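You operate a simulated robot arm through the tools that you are given. There is no shell and no other tool.

You are at the controls of a simulated robot arm. One attempt, no reset.

## Task
Put things in order on the top of the film bench. At the end: the spool of yellow thread stands where the cream cloth weight stood; the grey narrow yellow-label box from the top of the film bench is on the day sheet on a white board; the blue memory card from the top of the film bench is on the print on a teal board; the cream cloth weight from the top of the film bench stands where the grey narrow yellow-label box stood; whatever was shut is shut again. Leave all else as you found it, and nothing knocked over. Set down upright: narrow yellow-label box.
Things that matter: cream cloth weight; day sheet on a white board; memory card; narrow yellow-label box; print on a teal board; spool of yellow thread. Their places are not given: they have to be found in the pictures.

The check looks at the end state, three seconds after you hand in, the way a careful person would. Anything else that was tipped, shoved, dropped, spilled or broken makes it a failure. Flat cloth is picked up by pressing the open fingertips on it (5 to 10 N) and closing them slowly along it; thin cloth reads only 2 to 8 mm in the jaws.

## Robot
A 6-joint arm with a two-finger parallel gripper, fixed in place. Base frame: the origin is on the floor under the middle of its stand, x ahead of it, y to its left, z up; the work surface is at about z = 800. Lengths are in mm, angles in rad, forces in N, time in s.
With the tool pointing down near the work surface it reaches from about 340 to 760 mm from the base axis. Its first joint turns from -1.152 to 1.152 rad. Payload 2.45 kg.
The TCP is the grasp point between the finger pads, 24 mm short of the fingertips. In the tool frame z runs along the fingers and y along their closing line. Largest opening 68 mm; finger width 17, thickness 10; the body of the gripper, 40 by 70 mm, starts 41 mm behind the TCP.
Orientation is that of the tool frame in the base frame, as a unit quaternion [x, y, z, w]. With the fingers straight down and closing along the base's y, the tool's x points along the base's -x, its y along +y and its z along -z.

## Interface
- The arm moves only by the tool move_arm. Its argument "plan" is text: rows parted by semicolons, each of 7 numbers parted by spaces: the shift along the base's x, y, z in cm, then the turn, a rotation vector about the base's x, y, z in rad, then the opening in per cent of the stroke, from 0 (shut) to 100 (fully open). In form: x y z rx ry rz jaw; .... A call has 1 to 20 rows; each row shifts and turns the commanded pose from where the row before left it. Each row takes 0.2 s and may step no farther than 50 mm and 0.15 rad from the row before; otherwise, or with a gripper value out of range, the whole call is refused. Where a pose cannot be reached the arm comes as near as it can. A force on the tool above 40 N (or 10 N above the force at the start of the call, whichever is more), or a blocked arm, ends the call early, and 0.2 s more pass. Each finger travels about 108 mm/s and halts on what it meets, pressing with about 39 N; the grip force reading is that of the motor and also rises with nothing between the fingers. The clock runs only during rows and for 0.2 s after the last one: add rows that do not move to give the fingers time. It gives the time, the measured TCP pose, the force on the tool (base axes), the opening and the grip force at its end, in the units of the frame above (readings bear some noise), with the torque about the TCP (base axes, N m) and any sound that the robot's microphone picked up, and new pictures: "show" is both (left out), scene, wrist or none.
- Cameras (640 x 400 px; columns grow to the right, rows downward): "scene" is fixed at [173.2, 424.7, 1454.6]; the picture's right is [-0.65, -0.76, 0.00], its down [-0.51, 0.44, -0.73] and it looks along [0.56, -0.48, -0.68] (base axes); focal length 319 px, centre (320, 200). "wrist" rides on the gripper at [84, 11, -75] in the tool frame; the picture's right is [-0.13, 0.99, 0.00], its down [-0.60, -0.08, -0.79] and it looks along [-0.79, -0.10, 0.61] (tool axes); focal length 251 px, centre (320, 200).
- pixel_to_xyz(camera, pixels): for up to 12 pixels [column, row] of the newest picture of that camera ("zoom" is the newest enlarged one), the place [x, y, z] in the base frame of the surface seen there, good to about 2 mm. No time passes.
- zoom(camera, box): a new picture of the part [left, top, right, bottom] of that camera's present view, enlarged. No time passes.
- hand_in(): hands the job in; it is judged then, once.

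Open the gripper and draw the arm clear of the work before you hand the job in, unless the task says otherwise.

The tools are called after ">>>" as a command line: name --argument value ..., lists and objects as JSON in quotes. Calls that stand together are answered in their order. move_arm: Moves the arm, as the interface text tells. Its arguments: {"type":"object","properties":{"plan":{"type":"string"},"show":{"type":"string","enum":["both","scene","wrist","none"]}},"required":["plan"]} The other tools are called the same way: pixel_to_xyz (camera, pixels) gives the place of the surface under pixels of a picture; zoom (camera, box) takes an enlarged picture of a part of a camera's view; hand_in () hands the job in.

At the start:

```text
t: 0.0
eef_pos: [489.3, -68.6, 1190.7]
ee_rot: [0.0, 1.0, -0.001, 0.0]
force: [-0.3, 0.3, -1.0]
torque: [-0.03, -0.02, -0.01]
width: 68.0
finger_force: 0.1
```

scene: 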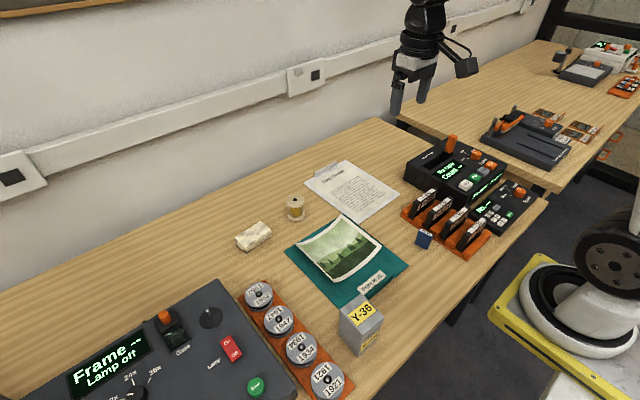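
wrist: 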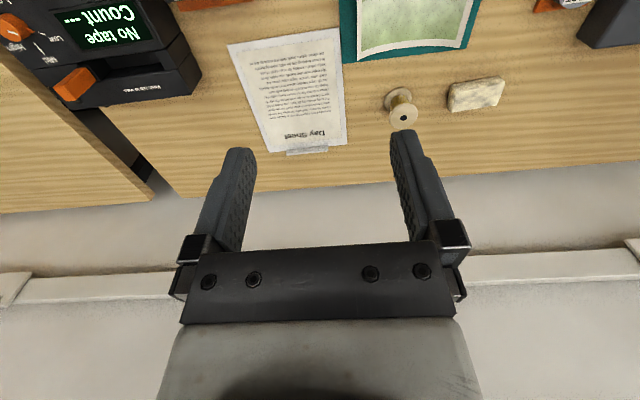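

The scene picture shows the cream weight near (253,237), the thread spool near (296,208), the day sheet at (352,190), the print on teal at (345,258), the grey Y-36 box at (361,328), and a blue card at (424,239). I zoom in to see details.

>>> zoom --camera "scene" --box '[220, 150, 420, 275]'

>>> zoom --camera "scene" --box '[280, 200, 520, 360]'

>>> pixel_to_xyz --camera "scene" --pixels '[[253, 237], [296, 200], [296, 218], [352, 190], [345, 258], [361, 310], [361, 335], [424, 235], [424, 243], [305, 183], [365, 220], [400, 190]]'

```text
3.20 times, centred on (320, 212) of scene
```

zoom: 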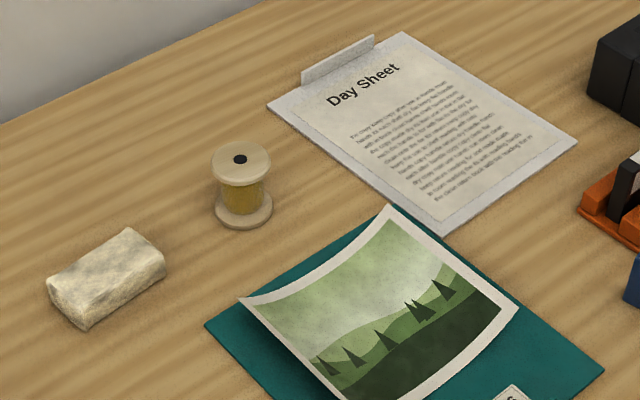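

```text
2.50 times, centred on (400, 280) of scene
```

zoom: 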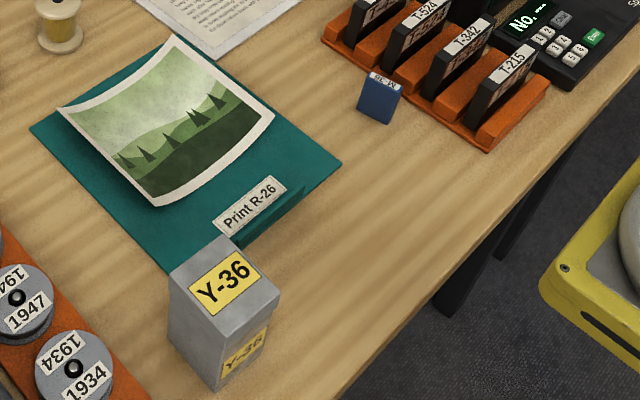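

```text
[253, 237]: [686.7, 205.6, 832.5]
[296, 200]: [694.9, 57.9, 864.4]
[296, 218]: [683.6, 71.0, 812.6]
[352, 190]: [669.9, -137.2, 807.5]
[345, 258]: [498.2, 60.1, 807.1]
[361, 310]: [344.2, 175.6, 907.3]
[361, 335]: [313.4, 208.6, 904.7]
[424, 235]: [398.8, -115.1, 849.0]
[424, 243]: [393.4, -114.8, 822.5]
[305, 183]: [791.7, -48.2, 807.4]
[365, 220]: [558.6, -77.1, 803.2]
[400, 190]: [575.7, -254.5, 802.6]
```

Next I measure the box, weight, spool and card with enlarged views.

>>> zoom --camera "scene" --box '[320, 280, 400, 370]'

```text
4.44 times, centred on (360, 325) of scene
```

zoom: 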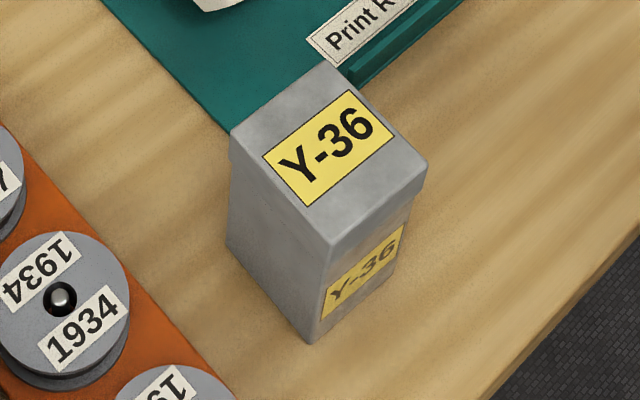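

>>> pixel_to_xyz --camera "zoom" --pixels '[[237, 130], [328, 66], [422, 165], [332, 243], [328, 150], [312, 335], [232, 243], [230, 270], [305, 345], [395, 285], [60, 300], [215, 115]]'

>>> zoom --camera "scene" --box '[225, 185, 325, 260]'

```text
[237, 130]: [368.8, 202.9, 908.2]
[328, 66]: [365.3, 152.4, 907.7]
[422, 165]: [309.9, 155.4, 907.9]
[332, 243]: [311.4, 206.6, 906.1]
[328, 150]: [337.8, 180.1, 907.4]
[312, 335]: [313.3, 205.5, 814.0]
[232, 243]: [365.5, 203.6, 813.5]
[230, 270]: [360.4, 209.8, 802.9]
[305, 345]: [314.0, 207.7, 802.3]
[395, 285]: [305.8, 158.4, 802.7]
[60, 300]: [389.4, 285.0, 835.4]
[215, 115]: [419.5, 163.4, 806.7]
```

```text
5.33 times, centred on (275, 222) of scene
```

zoom: 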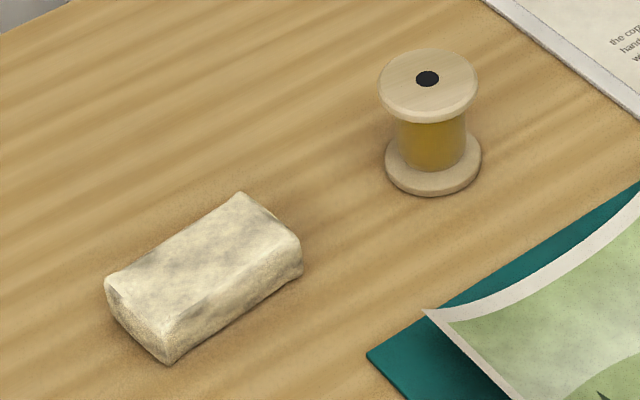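

>>> pixel_to_xyz --camera "zoom" --pixels '[[110, 278], [238, 197], [298, 240], [178, 325], [205, 260], [165, 360], [302, 275], [105, 300], [428, 78], [380, 80], [477, 85], [427, 118]]'

>>> zoom --camera "scene" --box '[395, 180, 555, 280]'

```text
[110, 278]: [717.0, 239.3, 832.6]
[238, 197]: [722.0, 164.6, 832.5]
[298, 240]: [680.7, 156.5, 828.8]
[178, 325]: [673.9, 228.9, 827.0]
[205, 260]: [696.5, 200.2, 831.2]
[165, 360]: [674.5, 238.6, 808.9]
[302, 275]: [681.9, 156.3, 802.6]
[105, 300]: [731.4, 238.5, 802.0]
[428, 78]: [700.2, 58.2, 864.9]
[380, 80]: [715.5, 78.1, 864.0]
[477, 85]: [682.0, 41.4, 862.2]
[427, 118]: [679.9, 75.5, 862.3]
```

```text
4.00 times, centred on (475, 230) of scene
```

zoom: 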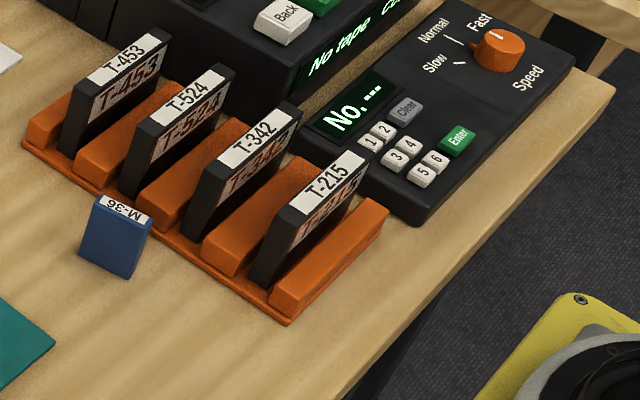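

>>> pixel_to_xyz --camera "zoom" --pixels '[[97, 200], [105, 195], [150, 213], [147, 222], [122, 210], [82, 250], [130, 275], [108, 240], [78, 262], [128, 282], [75, 185], [200, 290]]'

>>> zoom --camera "scene" --box '[400, 220, 448, 250]'

```text
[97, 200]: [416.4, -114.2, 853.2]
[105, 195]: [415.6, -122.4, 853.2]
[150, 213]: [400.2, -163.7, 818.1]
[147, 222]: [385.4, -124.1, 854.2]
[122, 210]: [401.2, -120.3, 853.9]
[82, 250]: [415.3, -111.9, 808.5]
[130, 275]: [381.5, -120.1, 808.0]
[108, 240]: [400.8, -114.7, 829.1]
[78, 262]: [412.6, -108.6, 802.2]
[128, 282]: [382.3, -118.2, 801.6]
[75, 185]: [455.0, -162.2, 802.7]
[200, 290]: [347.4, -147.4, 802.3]
```

```text
13.33 times, centred on (424, 235) of scene
```

zoom: 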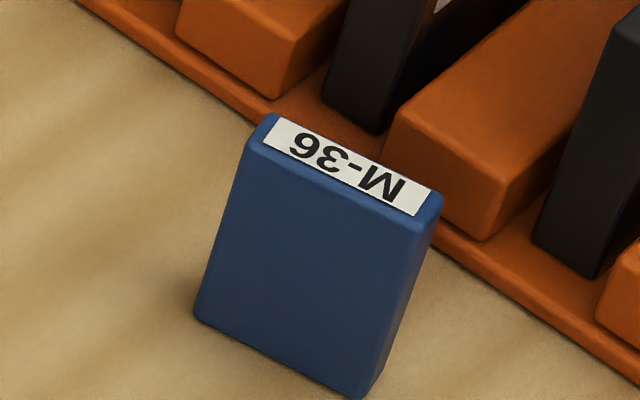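

>>> pixel_to_xyz --camera "zoom" --pixels '[[252, 143], [275, 118], [437, 197], [415, 228], [345, 172], [205, 310], [360, 385], [300, 250], [270, 110], [455, 230], [400, 135], [250, 100]]'

>>> zoom --camera "scene" --box '[275, 205, 415, 310]'

```text
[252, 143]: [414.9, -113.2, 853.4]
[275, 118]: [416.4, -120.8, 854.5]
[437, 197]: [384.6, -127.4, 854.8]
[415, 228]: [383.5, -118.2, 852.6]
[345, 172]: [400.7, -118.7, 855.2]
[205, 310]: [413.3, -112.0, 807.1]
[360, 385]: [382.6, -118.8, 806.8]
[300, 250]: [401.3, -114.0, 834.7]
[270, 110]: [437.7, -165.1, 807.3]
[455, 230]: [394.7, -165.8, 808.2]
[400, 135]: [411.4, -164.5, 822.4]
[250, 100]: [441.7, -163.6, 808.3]
```

```text
3.81 times, centred on (345, 258) of scene
```

zoom: 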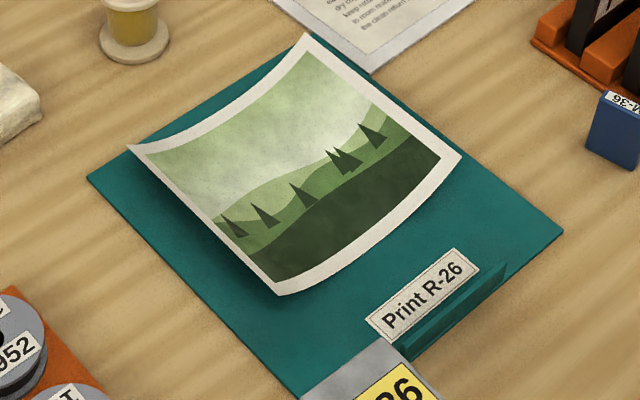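

>>> pixel_to_xyz --camera "zoom" --pixels '[[306, 40], [455, 155], [278, 290], [135, 150], [300, 160], [250, 110], [350, 210], [380, 95], [210, 215], [330, 130], [270, 190], [230, 150]]'

>>> pixel_to_xyz --camera "zoom" --pixels '[[315, 50], [450, 160], [282, 282], [145, 150], [370, 260], [95, 180], [555, 230], [310, 400], [500, 180], [340, 300], [310, 175], [290, 145]]'

```text
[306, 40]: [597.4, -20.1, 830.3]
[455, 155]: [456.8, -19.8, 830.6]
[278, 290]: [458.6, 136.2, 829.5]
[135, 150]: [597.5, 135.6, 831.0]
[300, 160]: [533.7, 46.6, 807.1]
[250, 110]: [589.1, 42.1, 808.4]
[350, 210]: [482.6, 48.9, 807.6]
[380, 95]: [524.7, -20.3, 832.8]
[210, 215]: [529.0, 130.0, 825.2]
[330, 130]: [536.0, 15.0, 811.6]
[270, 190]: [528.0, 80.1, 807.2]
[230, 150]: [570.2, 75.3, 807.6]
```

```text
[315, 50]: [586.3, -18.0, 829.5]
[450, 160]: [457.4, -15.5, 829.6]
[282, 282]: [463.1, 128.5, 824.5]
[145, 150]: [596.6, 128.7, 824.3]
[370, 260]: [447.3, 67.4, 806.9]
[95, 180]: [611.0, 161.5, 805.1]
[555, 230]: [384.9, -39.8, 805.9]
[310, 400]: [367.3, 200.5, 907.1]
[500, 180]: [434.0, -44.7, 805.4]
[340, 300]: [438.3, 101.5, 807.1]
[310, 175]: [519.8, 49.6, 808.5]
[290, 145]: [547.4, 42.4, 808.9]
```

Everything needed is in view: box centre about (339,179) with top z 907, weight about (698,197), spool about (698,60), card about (400,-119), print trough about (527,58). First I move above the box and look at it with the wrist camera.

>>> move_arm --plan "-1.875 3.1 -1.5 0 0 -0.055 100; -1.875 3.1 -1.5 0 0 0 100; -1.875 3.1 -1.5 0 0 0 100; -1.875 3.1 -1.5 0 0 0 100; -1.875 3.1 -1.5 0 0 0 100; -1.875 3.1 -1.5 0 0 0 100; -1.875 3.1 -1.5 0 0 0 100; -1.875 3.1 -1.5 0 0 0 100; 0 0 0 0 0 0 100" --show "both"

```text
t: 2.0
eef_pos: [339.1, 180.0, 1073.1]
ee_rot: [0.028, 1.0, 0.0, 0.001]
force: [0.3, 0.4, 0.3]
torque: [0.02, 0.03, 0.0]
width: 68.2
finger_force: 0.0
```

scene: 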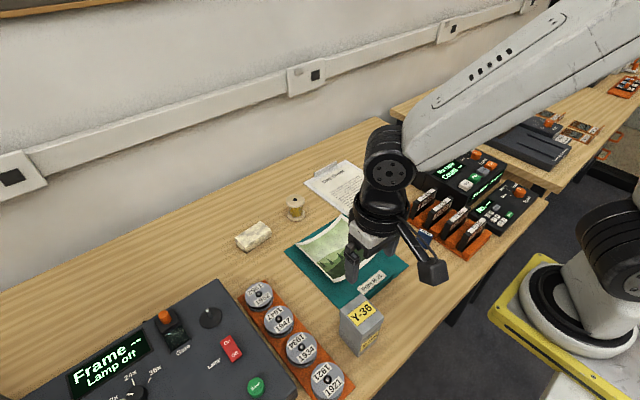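
wrist: 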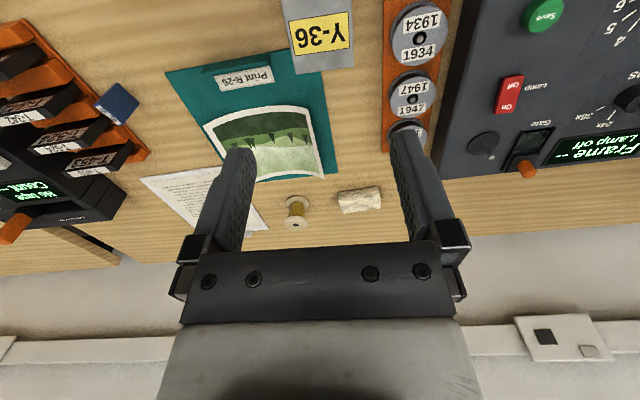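

The box top shows at (320,35) in the wrist view, between the fingers. I check the box corners from here and look at its lid from the scene camera.

>>> zoom --camera "wrist" --box '[270, 0, 370, 80]'

>>> zoom --camera "scene" --box '[335, 290, 390, 360]'

```text
5.00 times, centred on (320, 40) of wrist
```

zoom: 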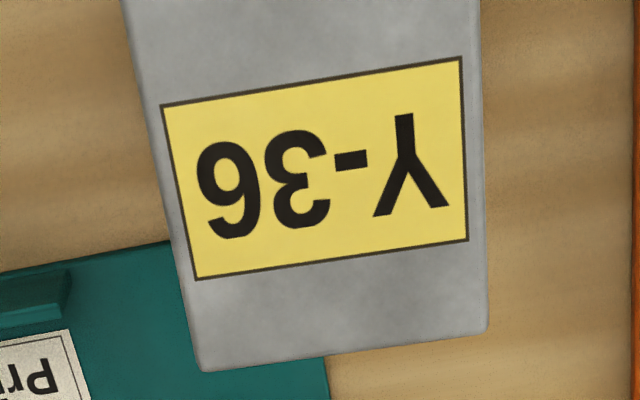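

```text
5.71 times, centred on (362, 325) of scene
```

zoom: 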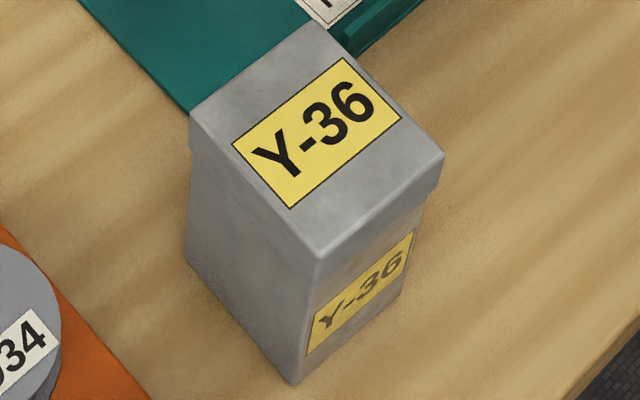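

>>> pixel_to_xyz --camera "zoom" --pixels '[[192, 125], [190, 145], [190, 160], [192, 180], [318, 270], [315, 295], [440, 170], [434, 190], [425, 205], [420, 225], [360, 240], [355, 262]]'

>>> pixel_to_xyz --camera "wrist" --pixels '[[311, 73], [366, 64], [297, 5], [365, 5], [340, 35]]'

```text
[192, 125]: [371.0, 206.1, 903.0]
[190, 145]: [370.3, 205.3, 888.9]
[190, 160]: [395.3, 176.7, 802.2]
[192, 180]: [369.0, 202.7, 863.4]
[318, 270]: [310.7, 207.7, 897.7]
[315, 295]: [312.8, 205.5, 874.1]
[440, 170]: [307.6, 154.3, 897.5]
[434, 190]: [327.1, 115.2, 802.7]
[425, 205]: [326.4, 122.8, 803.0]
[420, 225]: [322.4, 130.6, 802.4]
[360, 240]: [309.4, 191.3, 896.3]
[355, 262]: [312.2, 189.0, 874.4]
```

```text
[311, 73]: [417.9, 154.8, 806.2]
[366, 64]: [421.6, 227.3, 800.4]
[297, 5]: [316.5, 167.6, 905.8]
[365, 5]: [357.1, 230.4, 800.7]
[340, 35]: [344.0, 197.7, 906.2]
```

The lid overhangs the box body by about 2 mm (lid bottom near z 886), so I would rather grip the body below the lid with a tilted tool. Before that I measure the day sheet, the can rack edge and the plain table near the box.

>>> pixel_to_xyz --camera "scene" --pixels '[[308, 183], [342, 163], [320, 178], [330, 195], [345, 205], [335, 170], [352, 182], [300, 375], [322, 375], [345, 395], [305, 348], [330, 380]]'

>>> pixel_to_xyz --camera "wrist" --pixels '[[142, 180], [192, 170], [215, 175], [180, 220], [200, 200], [260, 225], [180, 185], [385, 40], [385, 5], [395, 10]]'

```text
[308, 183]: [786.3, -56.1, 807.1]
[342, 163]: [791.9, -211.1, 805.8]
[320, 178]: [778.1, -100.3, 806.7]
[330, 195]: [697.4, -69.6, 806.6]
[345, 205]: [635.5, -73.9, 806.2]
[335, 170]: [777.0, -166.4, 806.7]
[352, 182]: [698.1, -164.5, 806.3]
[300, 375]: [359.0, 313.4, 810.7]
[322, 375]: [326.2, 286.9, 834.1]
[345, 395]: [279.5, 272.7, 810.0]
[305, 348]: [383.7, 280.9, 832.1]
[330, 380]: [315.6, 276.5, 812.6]
```

```text
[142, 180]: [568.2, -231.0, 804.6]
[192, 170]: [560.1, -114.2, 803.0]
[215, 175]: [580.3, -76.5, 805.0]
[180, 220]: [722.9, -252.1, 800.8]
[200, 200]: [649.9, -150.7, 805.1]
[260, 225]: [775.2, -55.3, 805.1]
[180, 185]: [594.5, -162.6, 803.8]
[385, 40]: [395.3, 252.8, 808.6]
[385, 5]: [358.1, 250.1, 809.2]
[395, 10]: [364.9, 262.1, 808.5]
```

The rack edge lies at y about 250 and the sheet spans x 565–795, y -55 to -230, at z about 806. I turn the tool a quarter turn in free air, so the fingers close along x and the camera sits on the -y side.

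>>> move_arm --plan "0 0 0 0 0 0.1428 100; 0 0 0 0 0 0.1428 100; 0 0 0 0 0 0.1428 100; 0 0 0 0 0 0.1428 100; 0 0 0 0 0 0.1428 100; 0 0 0 0 0 0.1428 100; 0 0 0 0 0 0.1428 100; 0 0 0 0 0 0.1428 100; 0 0 0 0 0 0.1428 100; 0 0 0 0 0 0.1428 100; 0 0 0 0 0 0.1428 100; 0 0 0 0 0 0 100" --show "scene"

```text
t: 4.6
eef_pos: [339.7, 178.7, 1070.0]
ee_rot: [-0.688, 0.725, 0.0, 0.001]
force: [-0.7, 0.0, -0.3]
torque: [-0.02, 0.03, 0.02]
width: 68.0
finger_force: 0.0
```

scene: 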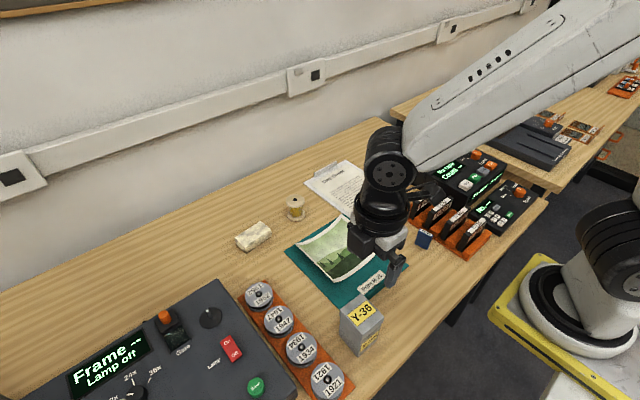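

The quarter turn worked. Now I tilt the tool 45° (pointing towards -y and down) while moving to the +y side, staying high.

>>> move_arm --plan "0.07 1.4 0 -0.1307 0.0072 0 100; 0.07 1.4 0 -0.1307 0.0072 0 100; 0.07 1.4 0 -0.1307 0.0072 0 100; 0.07 1.4 0 -0.1307 0.0072 0 100; 0.07 1.4 0 -0.1307 0.0072 0 100; 0.07 1.4 0 -0.1307 0.0072 0 100; 0 0 -2 0 0 0 100; 0 0 -2 0 0 0 100; 0 0 0 0 0 0 100" --show "both"

```text
t: 6.6
eef_pos: [342.9, 262.4, 1030.6]
ee_rot: [-0.635, 0.671, -0.264, -0.278]
force: [0.6, 0.3, -0.2]
torque: [0.01, -0.02, 0.03]
width: 67.9
finger_force: 0.0
```

scene: 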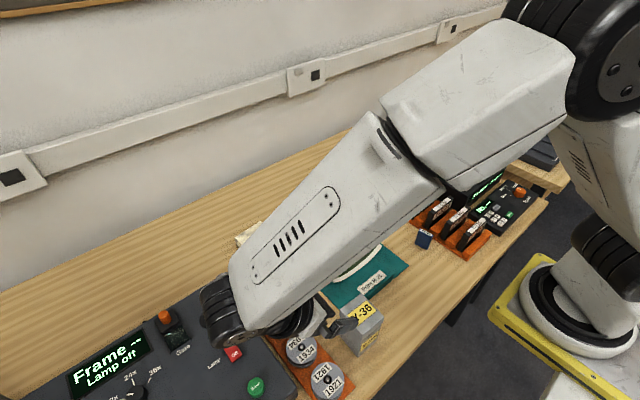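
wrist: 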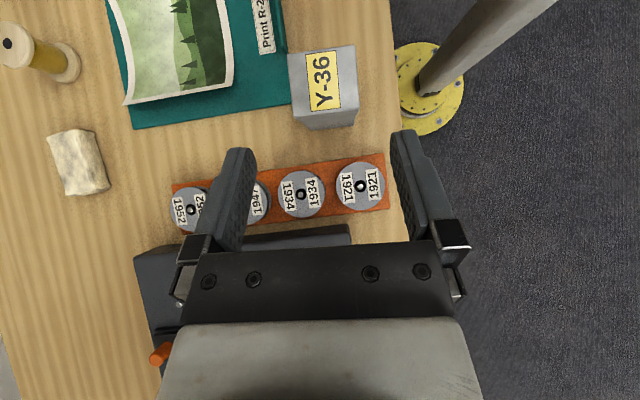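

The tilted pose is reached. I check how low the arm's wrist parts sit compared with the console and cans before going down.

>>> pixel_to_xyz --camera "scene" --pixels '[[215, 300], [225, 340], [250, 332], [290, 330], [318, 325], [335, 325], [255, 387], [180, 335], [165, 315], [130, 350], [230, 352], [205, 320]]'

>>> pixel_to_xyz --camera "wrist" --pixels '[[361, 186], [301, 194], [375, 160], [320, 70], [295, 55], [353, 47], [357, 108], [301, 118], [330, 125], [150, 260], [300, 235]]'

```text
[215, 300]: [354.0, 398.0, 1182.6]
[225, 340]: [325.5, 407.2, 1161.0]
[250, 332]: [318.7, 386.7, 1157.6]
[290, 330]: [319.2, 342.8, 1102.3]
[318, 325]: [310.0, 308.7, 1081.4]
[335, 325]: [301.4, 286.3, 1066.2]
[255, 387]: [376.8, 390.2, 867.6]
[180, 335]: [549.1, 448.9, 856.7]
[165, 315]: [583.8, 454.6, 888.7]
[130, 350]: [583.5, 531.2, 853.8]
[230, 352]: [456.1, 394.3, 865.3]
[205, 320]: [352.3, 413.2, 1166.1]
```

```text
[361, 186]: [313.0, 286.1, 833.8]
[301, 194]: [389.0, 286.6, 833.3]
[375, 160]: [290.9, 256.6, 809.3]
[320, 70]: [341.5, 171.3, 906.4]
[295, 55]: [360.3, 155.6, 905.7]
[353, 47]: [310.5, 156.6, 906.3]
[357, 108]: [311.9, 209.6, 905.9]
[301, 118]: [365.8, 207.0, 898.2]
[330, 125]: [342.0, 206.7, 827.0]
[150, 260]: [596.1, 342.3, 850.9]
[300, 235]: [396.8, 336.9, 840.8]
```

The wrist parts will stay about 50 mm above the console in the final pose. I descend to the pre-grasp point, still outside the box on its +y side.

>>> move_arm --plan "0 -0.1 -3 0 0 0 100; 0 -0.1 -3 0 0 0 100; 0 -0.1 -3 0 0 0 100; 0 -0.05 -3 0 0 0 100; 0 0 0 0 0 0 100" --show "both"

```text
t: 7.8
eef_pos: [342.9, 259.1, 912.5]
ee_rot: [-0.637, 0.67, -0.264, -0.275]
force: [0.5, 0.5, 0.6]
torque: [0.02, 0.03, -0.03]
width: 68.1
finger_force: 0.0
```

scene: 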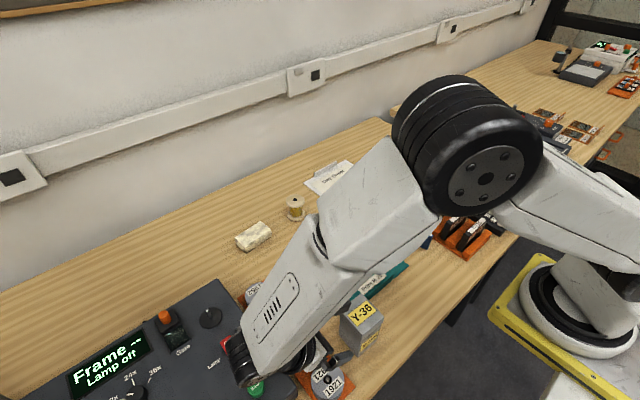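
wrist: 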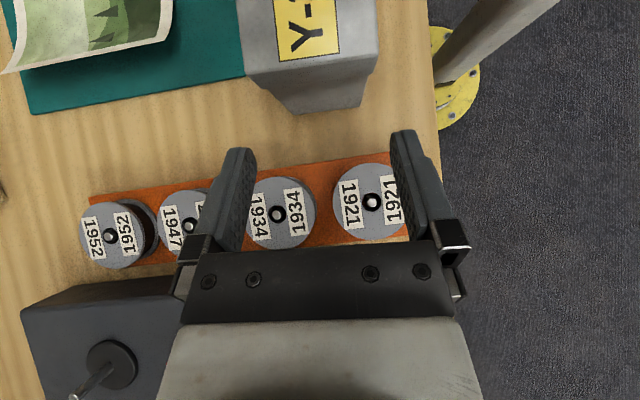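

The lid's overhang is plain at (245–380, 80). I measure lid bottom and body width here.

>>> zoom --camera "wrist" --box '[220, 20, 420, 145]'

>>> pixel_to_xyz --camera "wrist" --pixels '[[246, 73], [377, 55], [375, 72], [270, 93], [310, 70], [310, 82], [310, 88], [310, 95], [310, 105], [298, 110], [362, 103]]'

```text
3.20 times, centred on (320, 82) of wrist
```

zoom: 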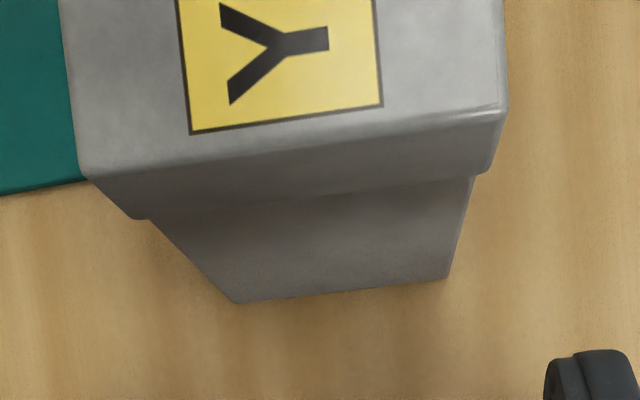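

```text
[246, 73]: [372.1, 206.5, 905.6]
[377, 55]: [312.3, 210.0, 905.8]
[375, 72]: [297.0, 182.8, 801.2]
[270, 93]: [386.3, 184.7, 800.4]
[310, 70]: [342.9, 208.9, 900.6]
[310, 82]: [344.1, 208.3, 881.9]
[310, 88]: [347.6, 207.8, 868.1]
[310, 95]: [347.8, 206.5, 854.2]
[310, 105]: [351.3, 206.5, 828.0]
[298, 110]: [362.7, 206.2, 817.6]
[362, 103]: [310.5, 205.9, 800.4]
```

The lid's lower edge is near z 880, so gripping at z 846 keeps the pads on the body. I slide in along the tilted axis.

>>> move_arm --plan "-0.06 -1.5 -1.66 0 0 0 100; -0.06 -1.5 -1.66 0 0 0 100; -0.06 -1.5 -1.66 0 0 0 100; -0.06 -1.5 -1.66 0 0 0 100; 0 0 0 0 0 0 100" --show "both"

```text
t: 9.0
eef_pos: [341.0, 199.6, 844.1]
ee_rot: [-0.635, 0.672, -0.263, -0.278]
force: [-0.1, -0.3, -0.1]
torque: [-0.01, -0.02, 0.0]
width: 68.3
finger_force: 0.1
```

scene: 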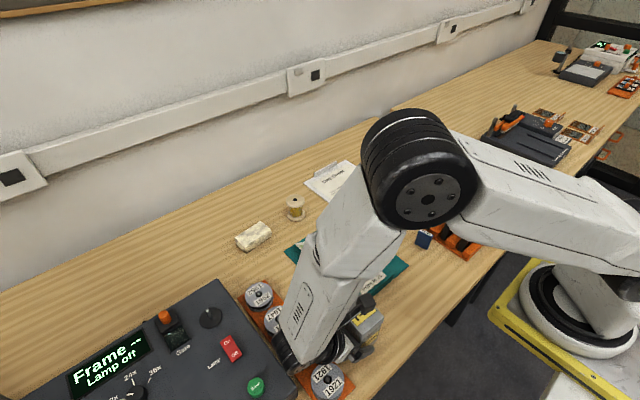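
wrist: 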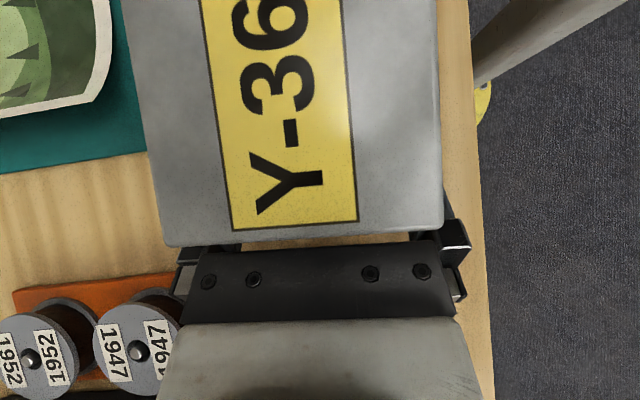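

The fingers straddle the body below the lid with no contact force. I close the jaws in small steps and hold.

>>> move_arm --plan "0 0 0 0 0 0 90; 0 0 0 0 0 0 84; 0 0 0 0 0 0 79; 0 0 0 0 0 0 74; 0 0 0 0 0 0 70; 0 0 0 0 0 0 65; 0 0 0 0 0 0 60; 0 0 0 0 0 0 55; 0 0 0 0 0 0 55" --show "wrist"

```text
t: 11.0
eef_pos: [339.9, 200.2, 843.8]
ee_rot: [-0.635, 0.671, -0.263, -0.277]
force: [0.4, 0.2, -0.1]
torque: [0.03, -0.01, 0.01]
width: 58.8
finger_force: 39.2
```

wrist: 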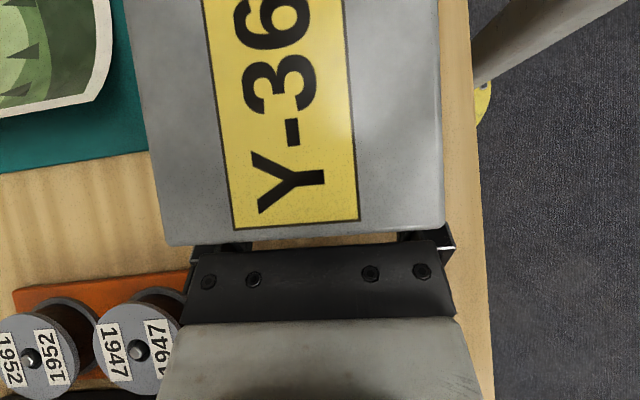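

The jaws stopped at 58.8 mm, a little more than I had reckoned for the body. I look closer to see what the fingers touch.

>>> zoom --camera "wrist" --box '[140, 180, 480, 330]'

>>> zoom --camera "scene" --box '[310, 280, 410, 380]'

```text
1.88 times, centred on (310, 255) of wrist
```

zoom: 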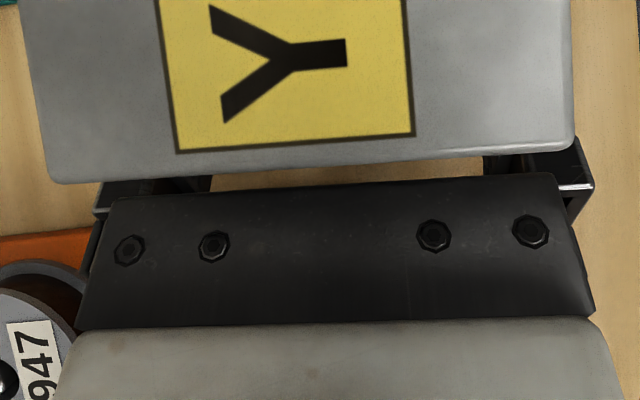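

```text
4.00 times, centred on (360, 330) of scene
```

zoom: 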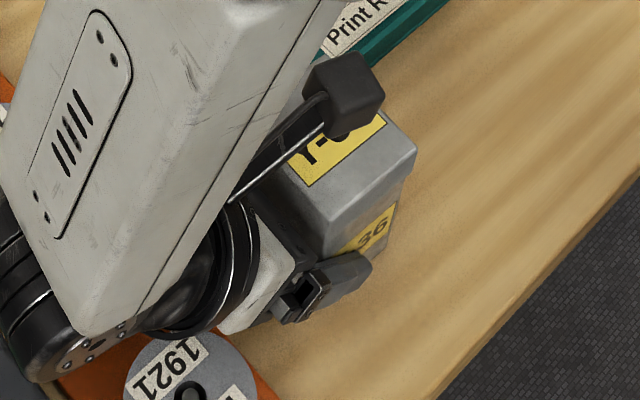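

The scene zoom shows the finger lying on the body, below the lid. I lift a little and check the load.

>>> move_arm --plan "0 0 0.3 0 0 0 50; 0 0 0.5 0 0 0 50; 0 0 0.7 0 0 0 50; 0 0 0 0 0 0 50; 0 0 0 0 0 0 50" --show "both"

```text
t: 12.2
eef_pos: [341.1, 198.8, 860.2]
ee_rot: [-0.635, 0.672, -0.262, -0.277]
force: [0.4, -0.1, -2.2]
torque: [0.04, -0.02, 0.0]
width: 58.9
finger_force: 38.9
```

scene: 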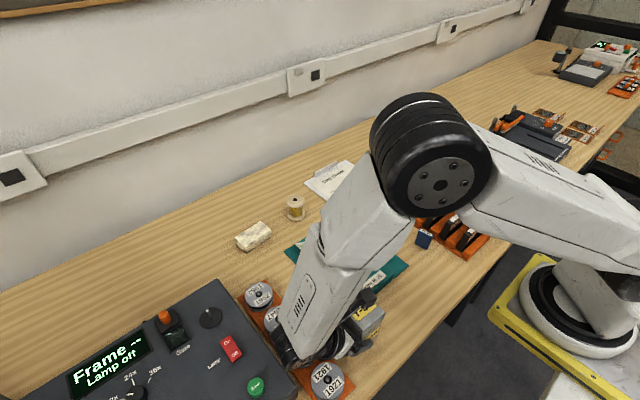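
wrist: 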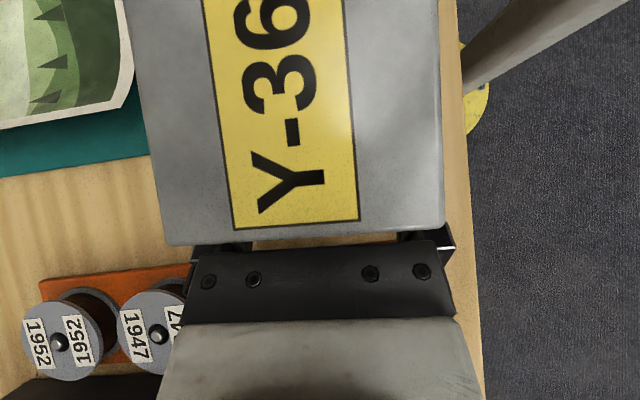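

The load is about 2 N and the lid stayed on with the body. I raise the box and carry it towards the day sheet, well above everything.

>>> move_arm --plan "0 0 3 0 0 0 50; 0 0 4 0 0 0 50; 0 0 4 0 0 0 50; 2.1 -2.15 1 0 0 0 50; 2.1 -2.15 0 0 0 0 50; 2.1 -2.15 0 0 0 0 50; 2.1 -2.15 0 0 0 0 50; 2.1 -2.15 0 0 0 0 50; 2.1 -2.15 0 0 0 0 50; 2.1 -2.15 0 0 0 0 50; 2.1 -2.15 0 0 0 0 50; 2.1 -2.15 0 0 0 0 50; 2.1 -2.15 0 0 0 0 50; 2.1 -2.15 0 0 0 0 50; 2.1 -2.15 0 0 0 0 50; 2.1 -2.15 0 0 0 0 50; 2.1 -2.15 0 0 0 0 50; 2.1 -2.15 0 0 0 0 50; 0 0 0 0 0 0 50; 0 0 0 0 0 0 50" --show "both"

```text
t: 16.4
eef_pos: [660.4, -123.4, 981.0]
ee_rot: [-0.636, 0.671, -0.263, -0.277]
force: [0.6, -0.5, -2.5]
torque: [0.06, -0.01, -0.03]
width: 58.8
finger_force: 38.8
```

scene: 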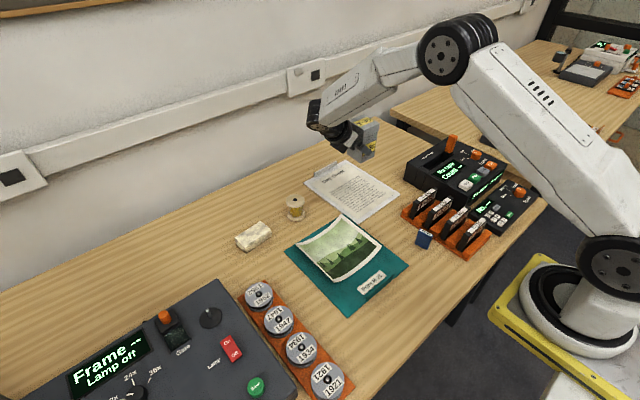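
wrist: 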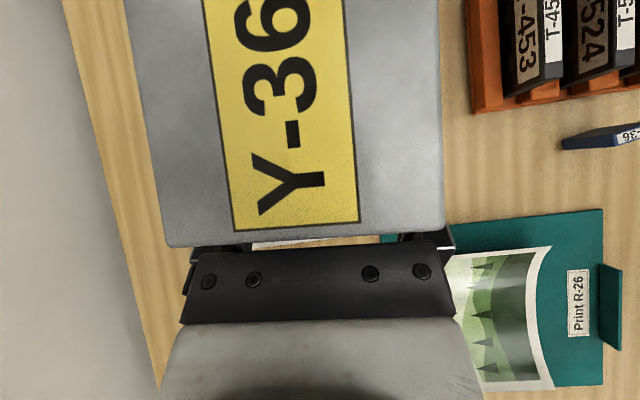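

The box hangs above the sheet at (365,140) in the scene view. I look closely at it for verticality and measure the sheet again while the view is clear.

>>> zoom --camera "scene" --box '[290, 90, 430, 230]'

>>> pixel_to_xyz --camera "scene" --pixels '[[306, 183], [356, 220], [398, 190], [352, 190], [345, 200], [362, 200], [345, 320], [350, 330], [360, 325], [340, 235], [400, 205]]'

```text
2.86 times, centred on (360, 160) of scene
```

zoom: 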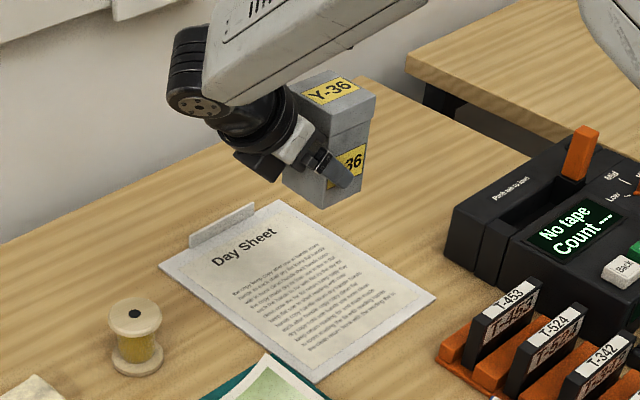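

```text
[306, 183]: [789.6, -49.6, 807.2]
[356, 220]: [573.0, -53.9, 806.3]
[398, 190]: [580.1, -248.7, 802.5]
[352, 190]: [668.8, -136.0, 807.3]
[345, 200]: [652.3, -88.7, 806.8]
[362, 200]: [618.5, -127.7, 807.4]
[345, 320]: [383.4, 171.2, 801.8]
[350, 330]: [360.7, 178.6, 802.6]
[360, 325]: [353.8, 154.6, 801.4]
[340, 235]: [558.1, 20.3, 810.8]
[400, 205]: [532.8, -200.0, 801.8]
```

The box hangs upright. I lower it towards the sheet to just short of contact (expected near z 849).

>>> move_arm --plan "0 0 -3 0 0 0 50; 0 0 -3 0 0 0 50; 0 0 -3 0 0 0 50; 0 0 -2.5 0 0 0 50; 0 0 -0.8 0 0 0 50; 0 0 -0.3 0 0 0 50; 0 0 0 0 0 0 50; 0 0 0 0 0 0 50" --show "both"

```text
t: 18.2
eef_pos: [656.1, -122.4, 853.8]
ee_rot: [-0.635, 0.671, -0.263, -0.277]
force: [0.4, 0.0, -2.2]
torque: [0.05, 0.01, 0.01]
width: 58.8
finger_force: 39.6
```

scene: 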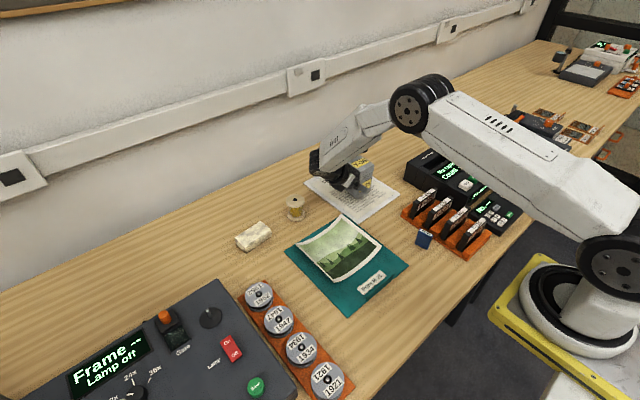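
wrist: 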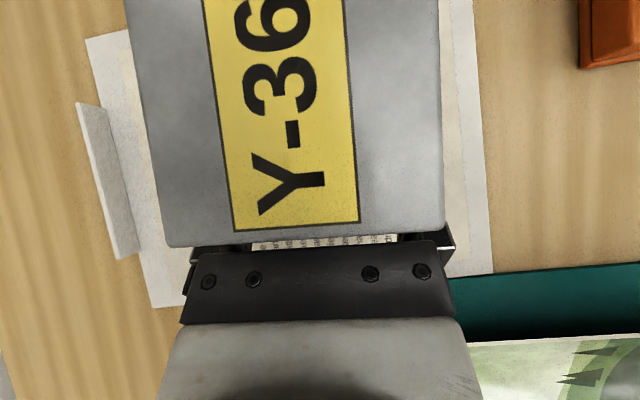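

The box is over the sheet with no contact yet (still -2.2 N). I step down gently in 1 mm steps to touch.

>>> move_arm --plan "0 0 -0.1 0 0 0 50; 0 0 -0.1 0 0 0 50; 0 0 -0.1 0 0 0 50; 0 0 -0.1 0 0 0 50; 0 0 0 0 0 0 50" --show "none"

```text
t: 19.4
eef_pos: [657.0, -121.0, 848.6]
ee_rot: [-0.635, 0.671, -0.263, -0.277]
force: [0.0, 0.0, -2.8]
torque: [0.04, 0.01, -0.01]
width: 59.0
finger_force: 38.9
```

>>> move_arm --plan "0 0 -0.1 0 0 0 50; 0 0 0 0 0 0 50" --show "none"

>>> move_arm --plan "0 0 -0.1 0 0 0 50; 0 0 0 0 0 0 50" --show "none"

```text
t: 20.0
eef_pos: [656.2, -121.0, 847.2]
ee_rot: [-0.636, 0.671, -0.263, -0.277]
force: [0.4, -0.5, -2.2]
torque: [0.01, -0.01, -0.02]
width: 58.6
finger_force: 38.5
```

```text
t: 20.6
eef_pos: [655.3, -121.9, 848.4]
ee_rot: [-0.636, 0.671, -0.264, -0.276]
force: [-3.8, 0.4, 8.6]
torque: [-0.02, 0.32, -0.05]
width: 58.7
finger_force: 38.9
```

Contact is made (+8.6 N). I ease up half a millimetre and open the jaws slowly.

>>> move_arm --plan "0 0 0.06 0 0 0 50; 0 0 0 0 0 0 84; 0 0 0 0 0 0 87; 0 0 0 0 0 0 90; 0 0 0 0 0 0 95; 0 0 0 0 0 0 100; 0 0 0 0 0 0 100" --show "both"

```text
t: 22.2
eef_pos: [656.0, -120.9, 848.5]
ee_rot: [-0.635, 0.671, -0.263, -0.277]
force: [0.1, 0.9, 0.4]
torque: [0.0, 0.01, 0.02]
width: 68.2
finger_force: 0.1
```

scene: 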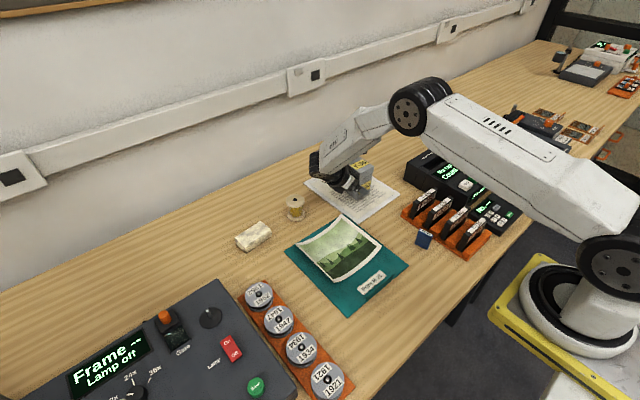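
wrist: 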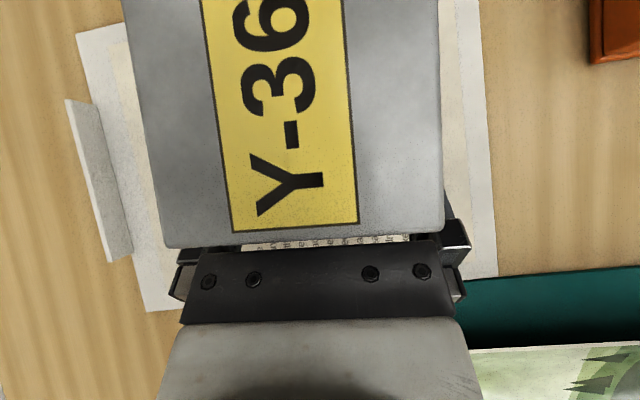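

The box stands free on the sheet. I back out along the tilted axis and then up.

>>> move_arm --plan "0.06 1.06 1.06 0 0 0 100; 0.08 1.5 1.5 0 0 0 100; 0.08 1.5 1.5 0 0 0 100; 0.08 1.5 1.5 0 0 0 100; 0 1 3 0 0 0 100; 0 1 4 0 0 0 100; 0 0 4 0 0 0 100; 0 0 0 0 0 0 100" --show "both"

```text
t: 24.0
eef_pos: [658.2, -45.5, 1012.3]
ee_rot: [-0.635, 0.671, -0.264, -0.278]
force: [0.1, 0.3, -0.1]
torque: [-0.04, -0.01, 0.0]
width: 68.0
finger_force: 0.0
```

scene: 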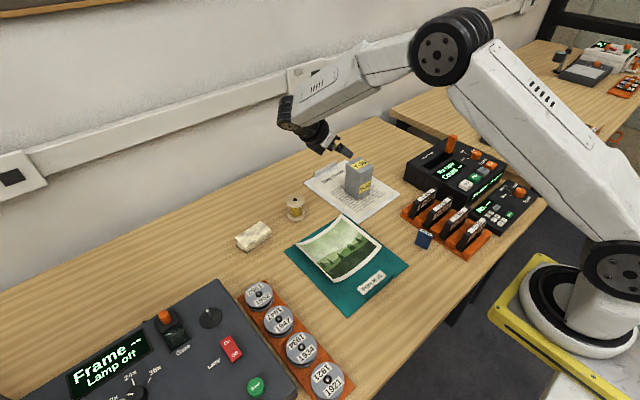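
wrist: 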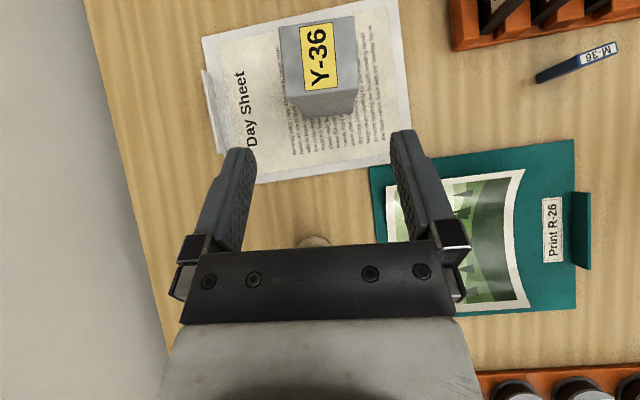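

The Y-36 box stands upright on the sheet with its lid on. Now I bring the tool back to vertical while moving across to above the weight, staying high.

>>> move_arm --plan "0 1 0 0.1307 -0.0072 0 100; 0.4 3.5 0 0.1307 -0.0072 0 100; 0.6 4 0 0.1307 -0.0072 0 100; 1 4 0 0.1307 -0.0072 0 100; 1 4 0 0.1307 -0.0072 0 100; 0.8 4 0 0.1307 -0.0072 0 100; 0 3.5 0 0 0 0.14 100; 0 0.2 -2 0 0 0 100; 0 0 -2 0 0 0 100; 0 0 0 0 0 0 100" --show "both"

```text
t: 26.2
eef_pos: [697.2, 196.4, 973.0]
ee_rot: [0.736, -0.677, 0.0, -0.001]
force: [0.5, 0.4, 0.7]
torque: [0.04, -0.02, -0.02]
width: 67.8
finger_force: 0.1
```

scene: 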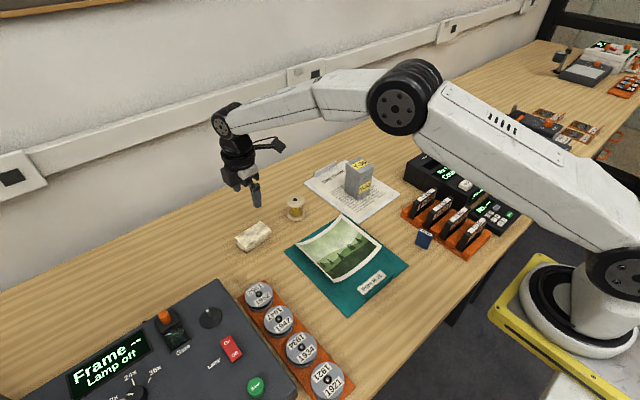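
wrist: 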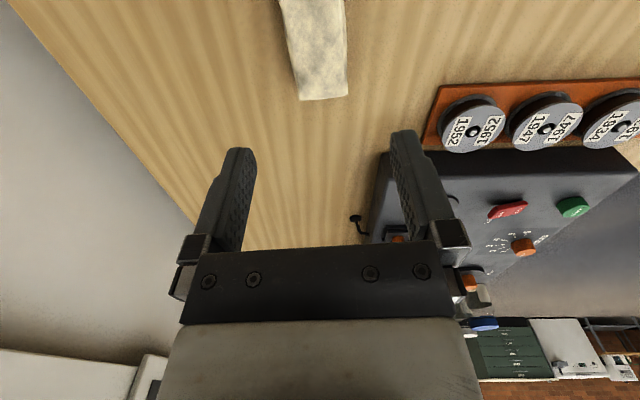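

The weight shows at (315,45) in the wrist view. I measure its edges from both cameras.

>>> pixel_to_xyz --camera "wrist" --pixels '[[300, 98], [346, 94], [283, 10], [342, 8], [315, 60], [294, 60], [342, 60], [299, 85], [346, 84]]'

>>> zoom --camera "wrist" --box '[240, 0, 400, 100]'

>>> zoom --camera "scene" --box '[200, 150, 330, 260]'

```text
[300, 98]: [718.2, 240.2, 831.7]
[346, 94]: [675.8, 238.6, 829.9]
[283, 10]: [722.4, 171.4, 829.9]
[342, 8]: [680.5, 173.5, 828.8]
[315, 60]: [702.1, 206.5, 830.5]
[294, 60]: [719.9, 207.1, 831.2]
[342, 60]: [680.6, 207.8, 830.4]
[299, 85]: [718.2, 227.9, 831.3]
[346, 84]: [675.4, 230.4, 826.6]
```

```text
4.00 times, centred on (320, 50) of wrist
```

zoom: 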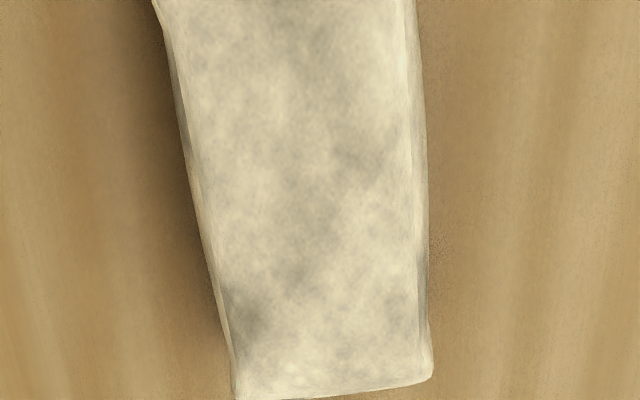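

```text
3.64 times, centred on (265, 205) of scene
```

zoom: 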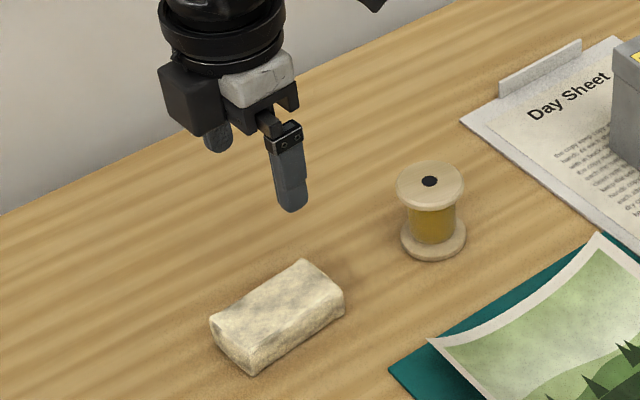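

The weight's centre is about (699,198), 43 mm across x and about 84 mm along y, matching the tool's turn. I go down to grip height in two stages.

>>> move_arm --plan "0.2 0.15 -3 0 0 0 100; 0 0 -3 0 0 0 100; 0 0 -3 0 0 0 100; 0 0 -2.5 0 0 0 100; 0 0 -1.5 0 0 0 100; 0 0 -0.8 0 0 0 100; 0 0 0 0 0 0 100" --show "both"

```text
t: 27.8
eef_pos: [699.4, 198.4, 836.4]
ee_rot: [0.737, -0.676, 0.0, -0.001]
force: [-1.2, -0.7, 0.0]
torque: [-0.03, 0.01, 0.0]
width: 67.8
finger_force: 0.1
```

scene: 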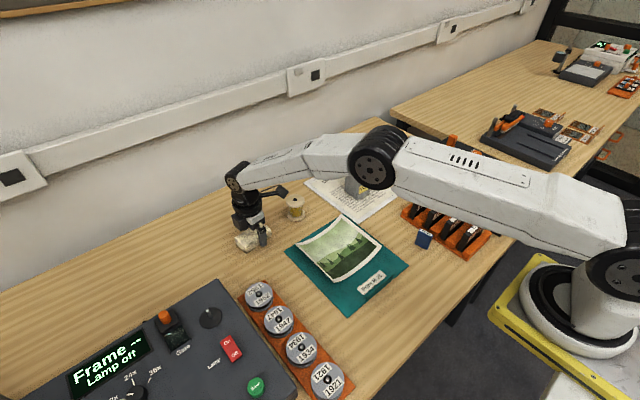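
wrist: 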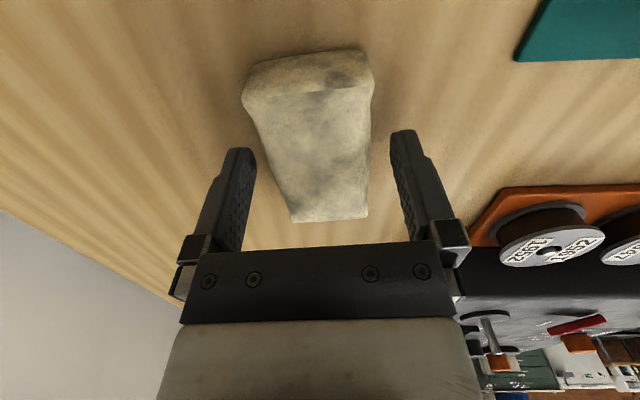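

The fingers straddle the weight evenly. I lower the last 7 mm and close slowly.

>>> move_arm --plan "0 0 -0.35 0 0 0 100; 0 0 -0.3 0 0 0 100; 0 0 0 0 0 0 90; 0 0 0 0 0 0 80; 0 0 0 0 0 0 72; 0 0 0 0 0 0 66; 0 0 0 0 0 0 60; 0 0 0 0 0 0 55; 0 0 0 0 0 0 50; 0 0 0 0 0 0 45; 0 0 0 0 0 0 45" --show "wrist"

```text
t: 30.2
eef_pos: [698.9, 197.9, 829.4]
ee_rot: [0.737, -0.675, 0.0, -0.001]
force: [1.9, 0.6, 0.0]
torque: [0.1, -0.11, -0.04]
width: 49.7
finger_force: 39.2
```

wrist: 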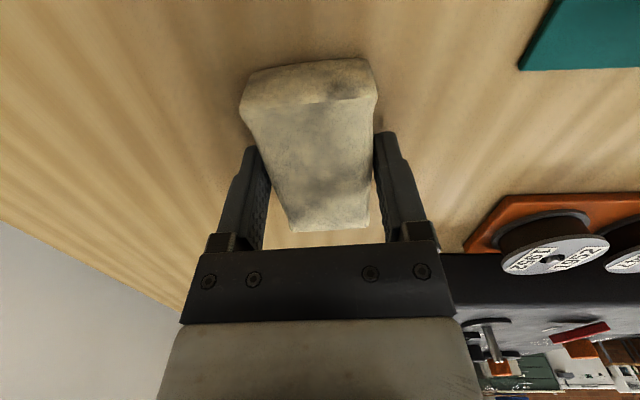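

The grip reads 39 N at 49.7 mm. I lift a little and check the load.

>>> move_arm --plan "0 0 0.3 0 0 0 40; 0 0 0.6 0 0 0 40; 0 0 1 0 0 0 40; 0 0 1 0 0 0 40; 0 0 0 0 0 0 40; 0 0 0 0 0 0 40" --show "both"

```text
t: 31.6
eef_pos: [699.1, 196.8, 857.5]
ee_rot: [0.737, -0.676, 0.0, -0.002]
force: [-0.9, -0.8, -3.1]
torque: [0.02, -0.01, -0.03]
width: 50.1
finger_force: 39.5
```

scene: 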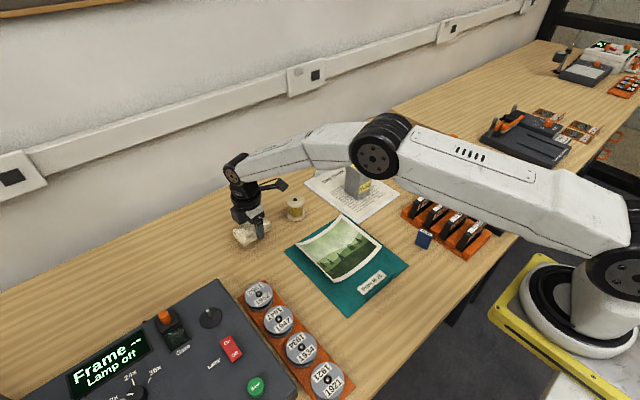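
wrist: 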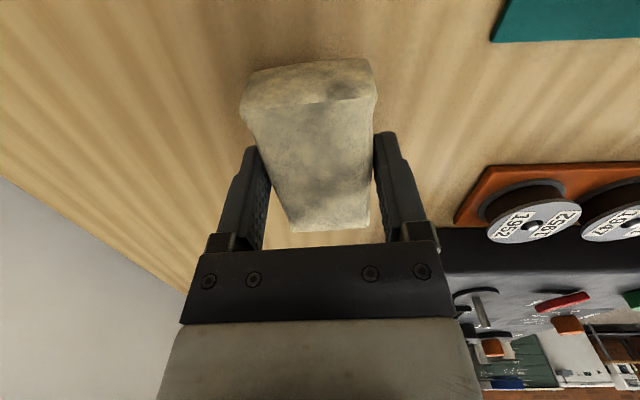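

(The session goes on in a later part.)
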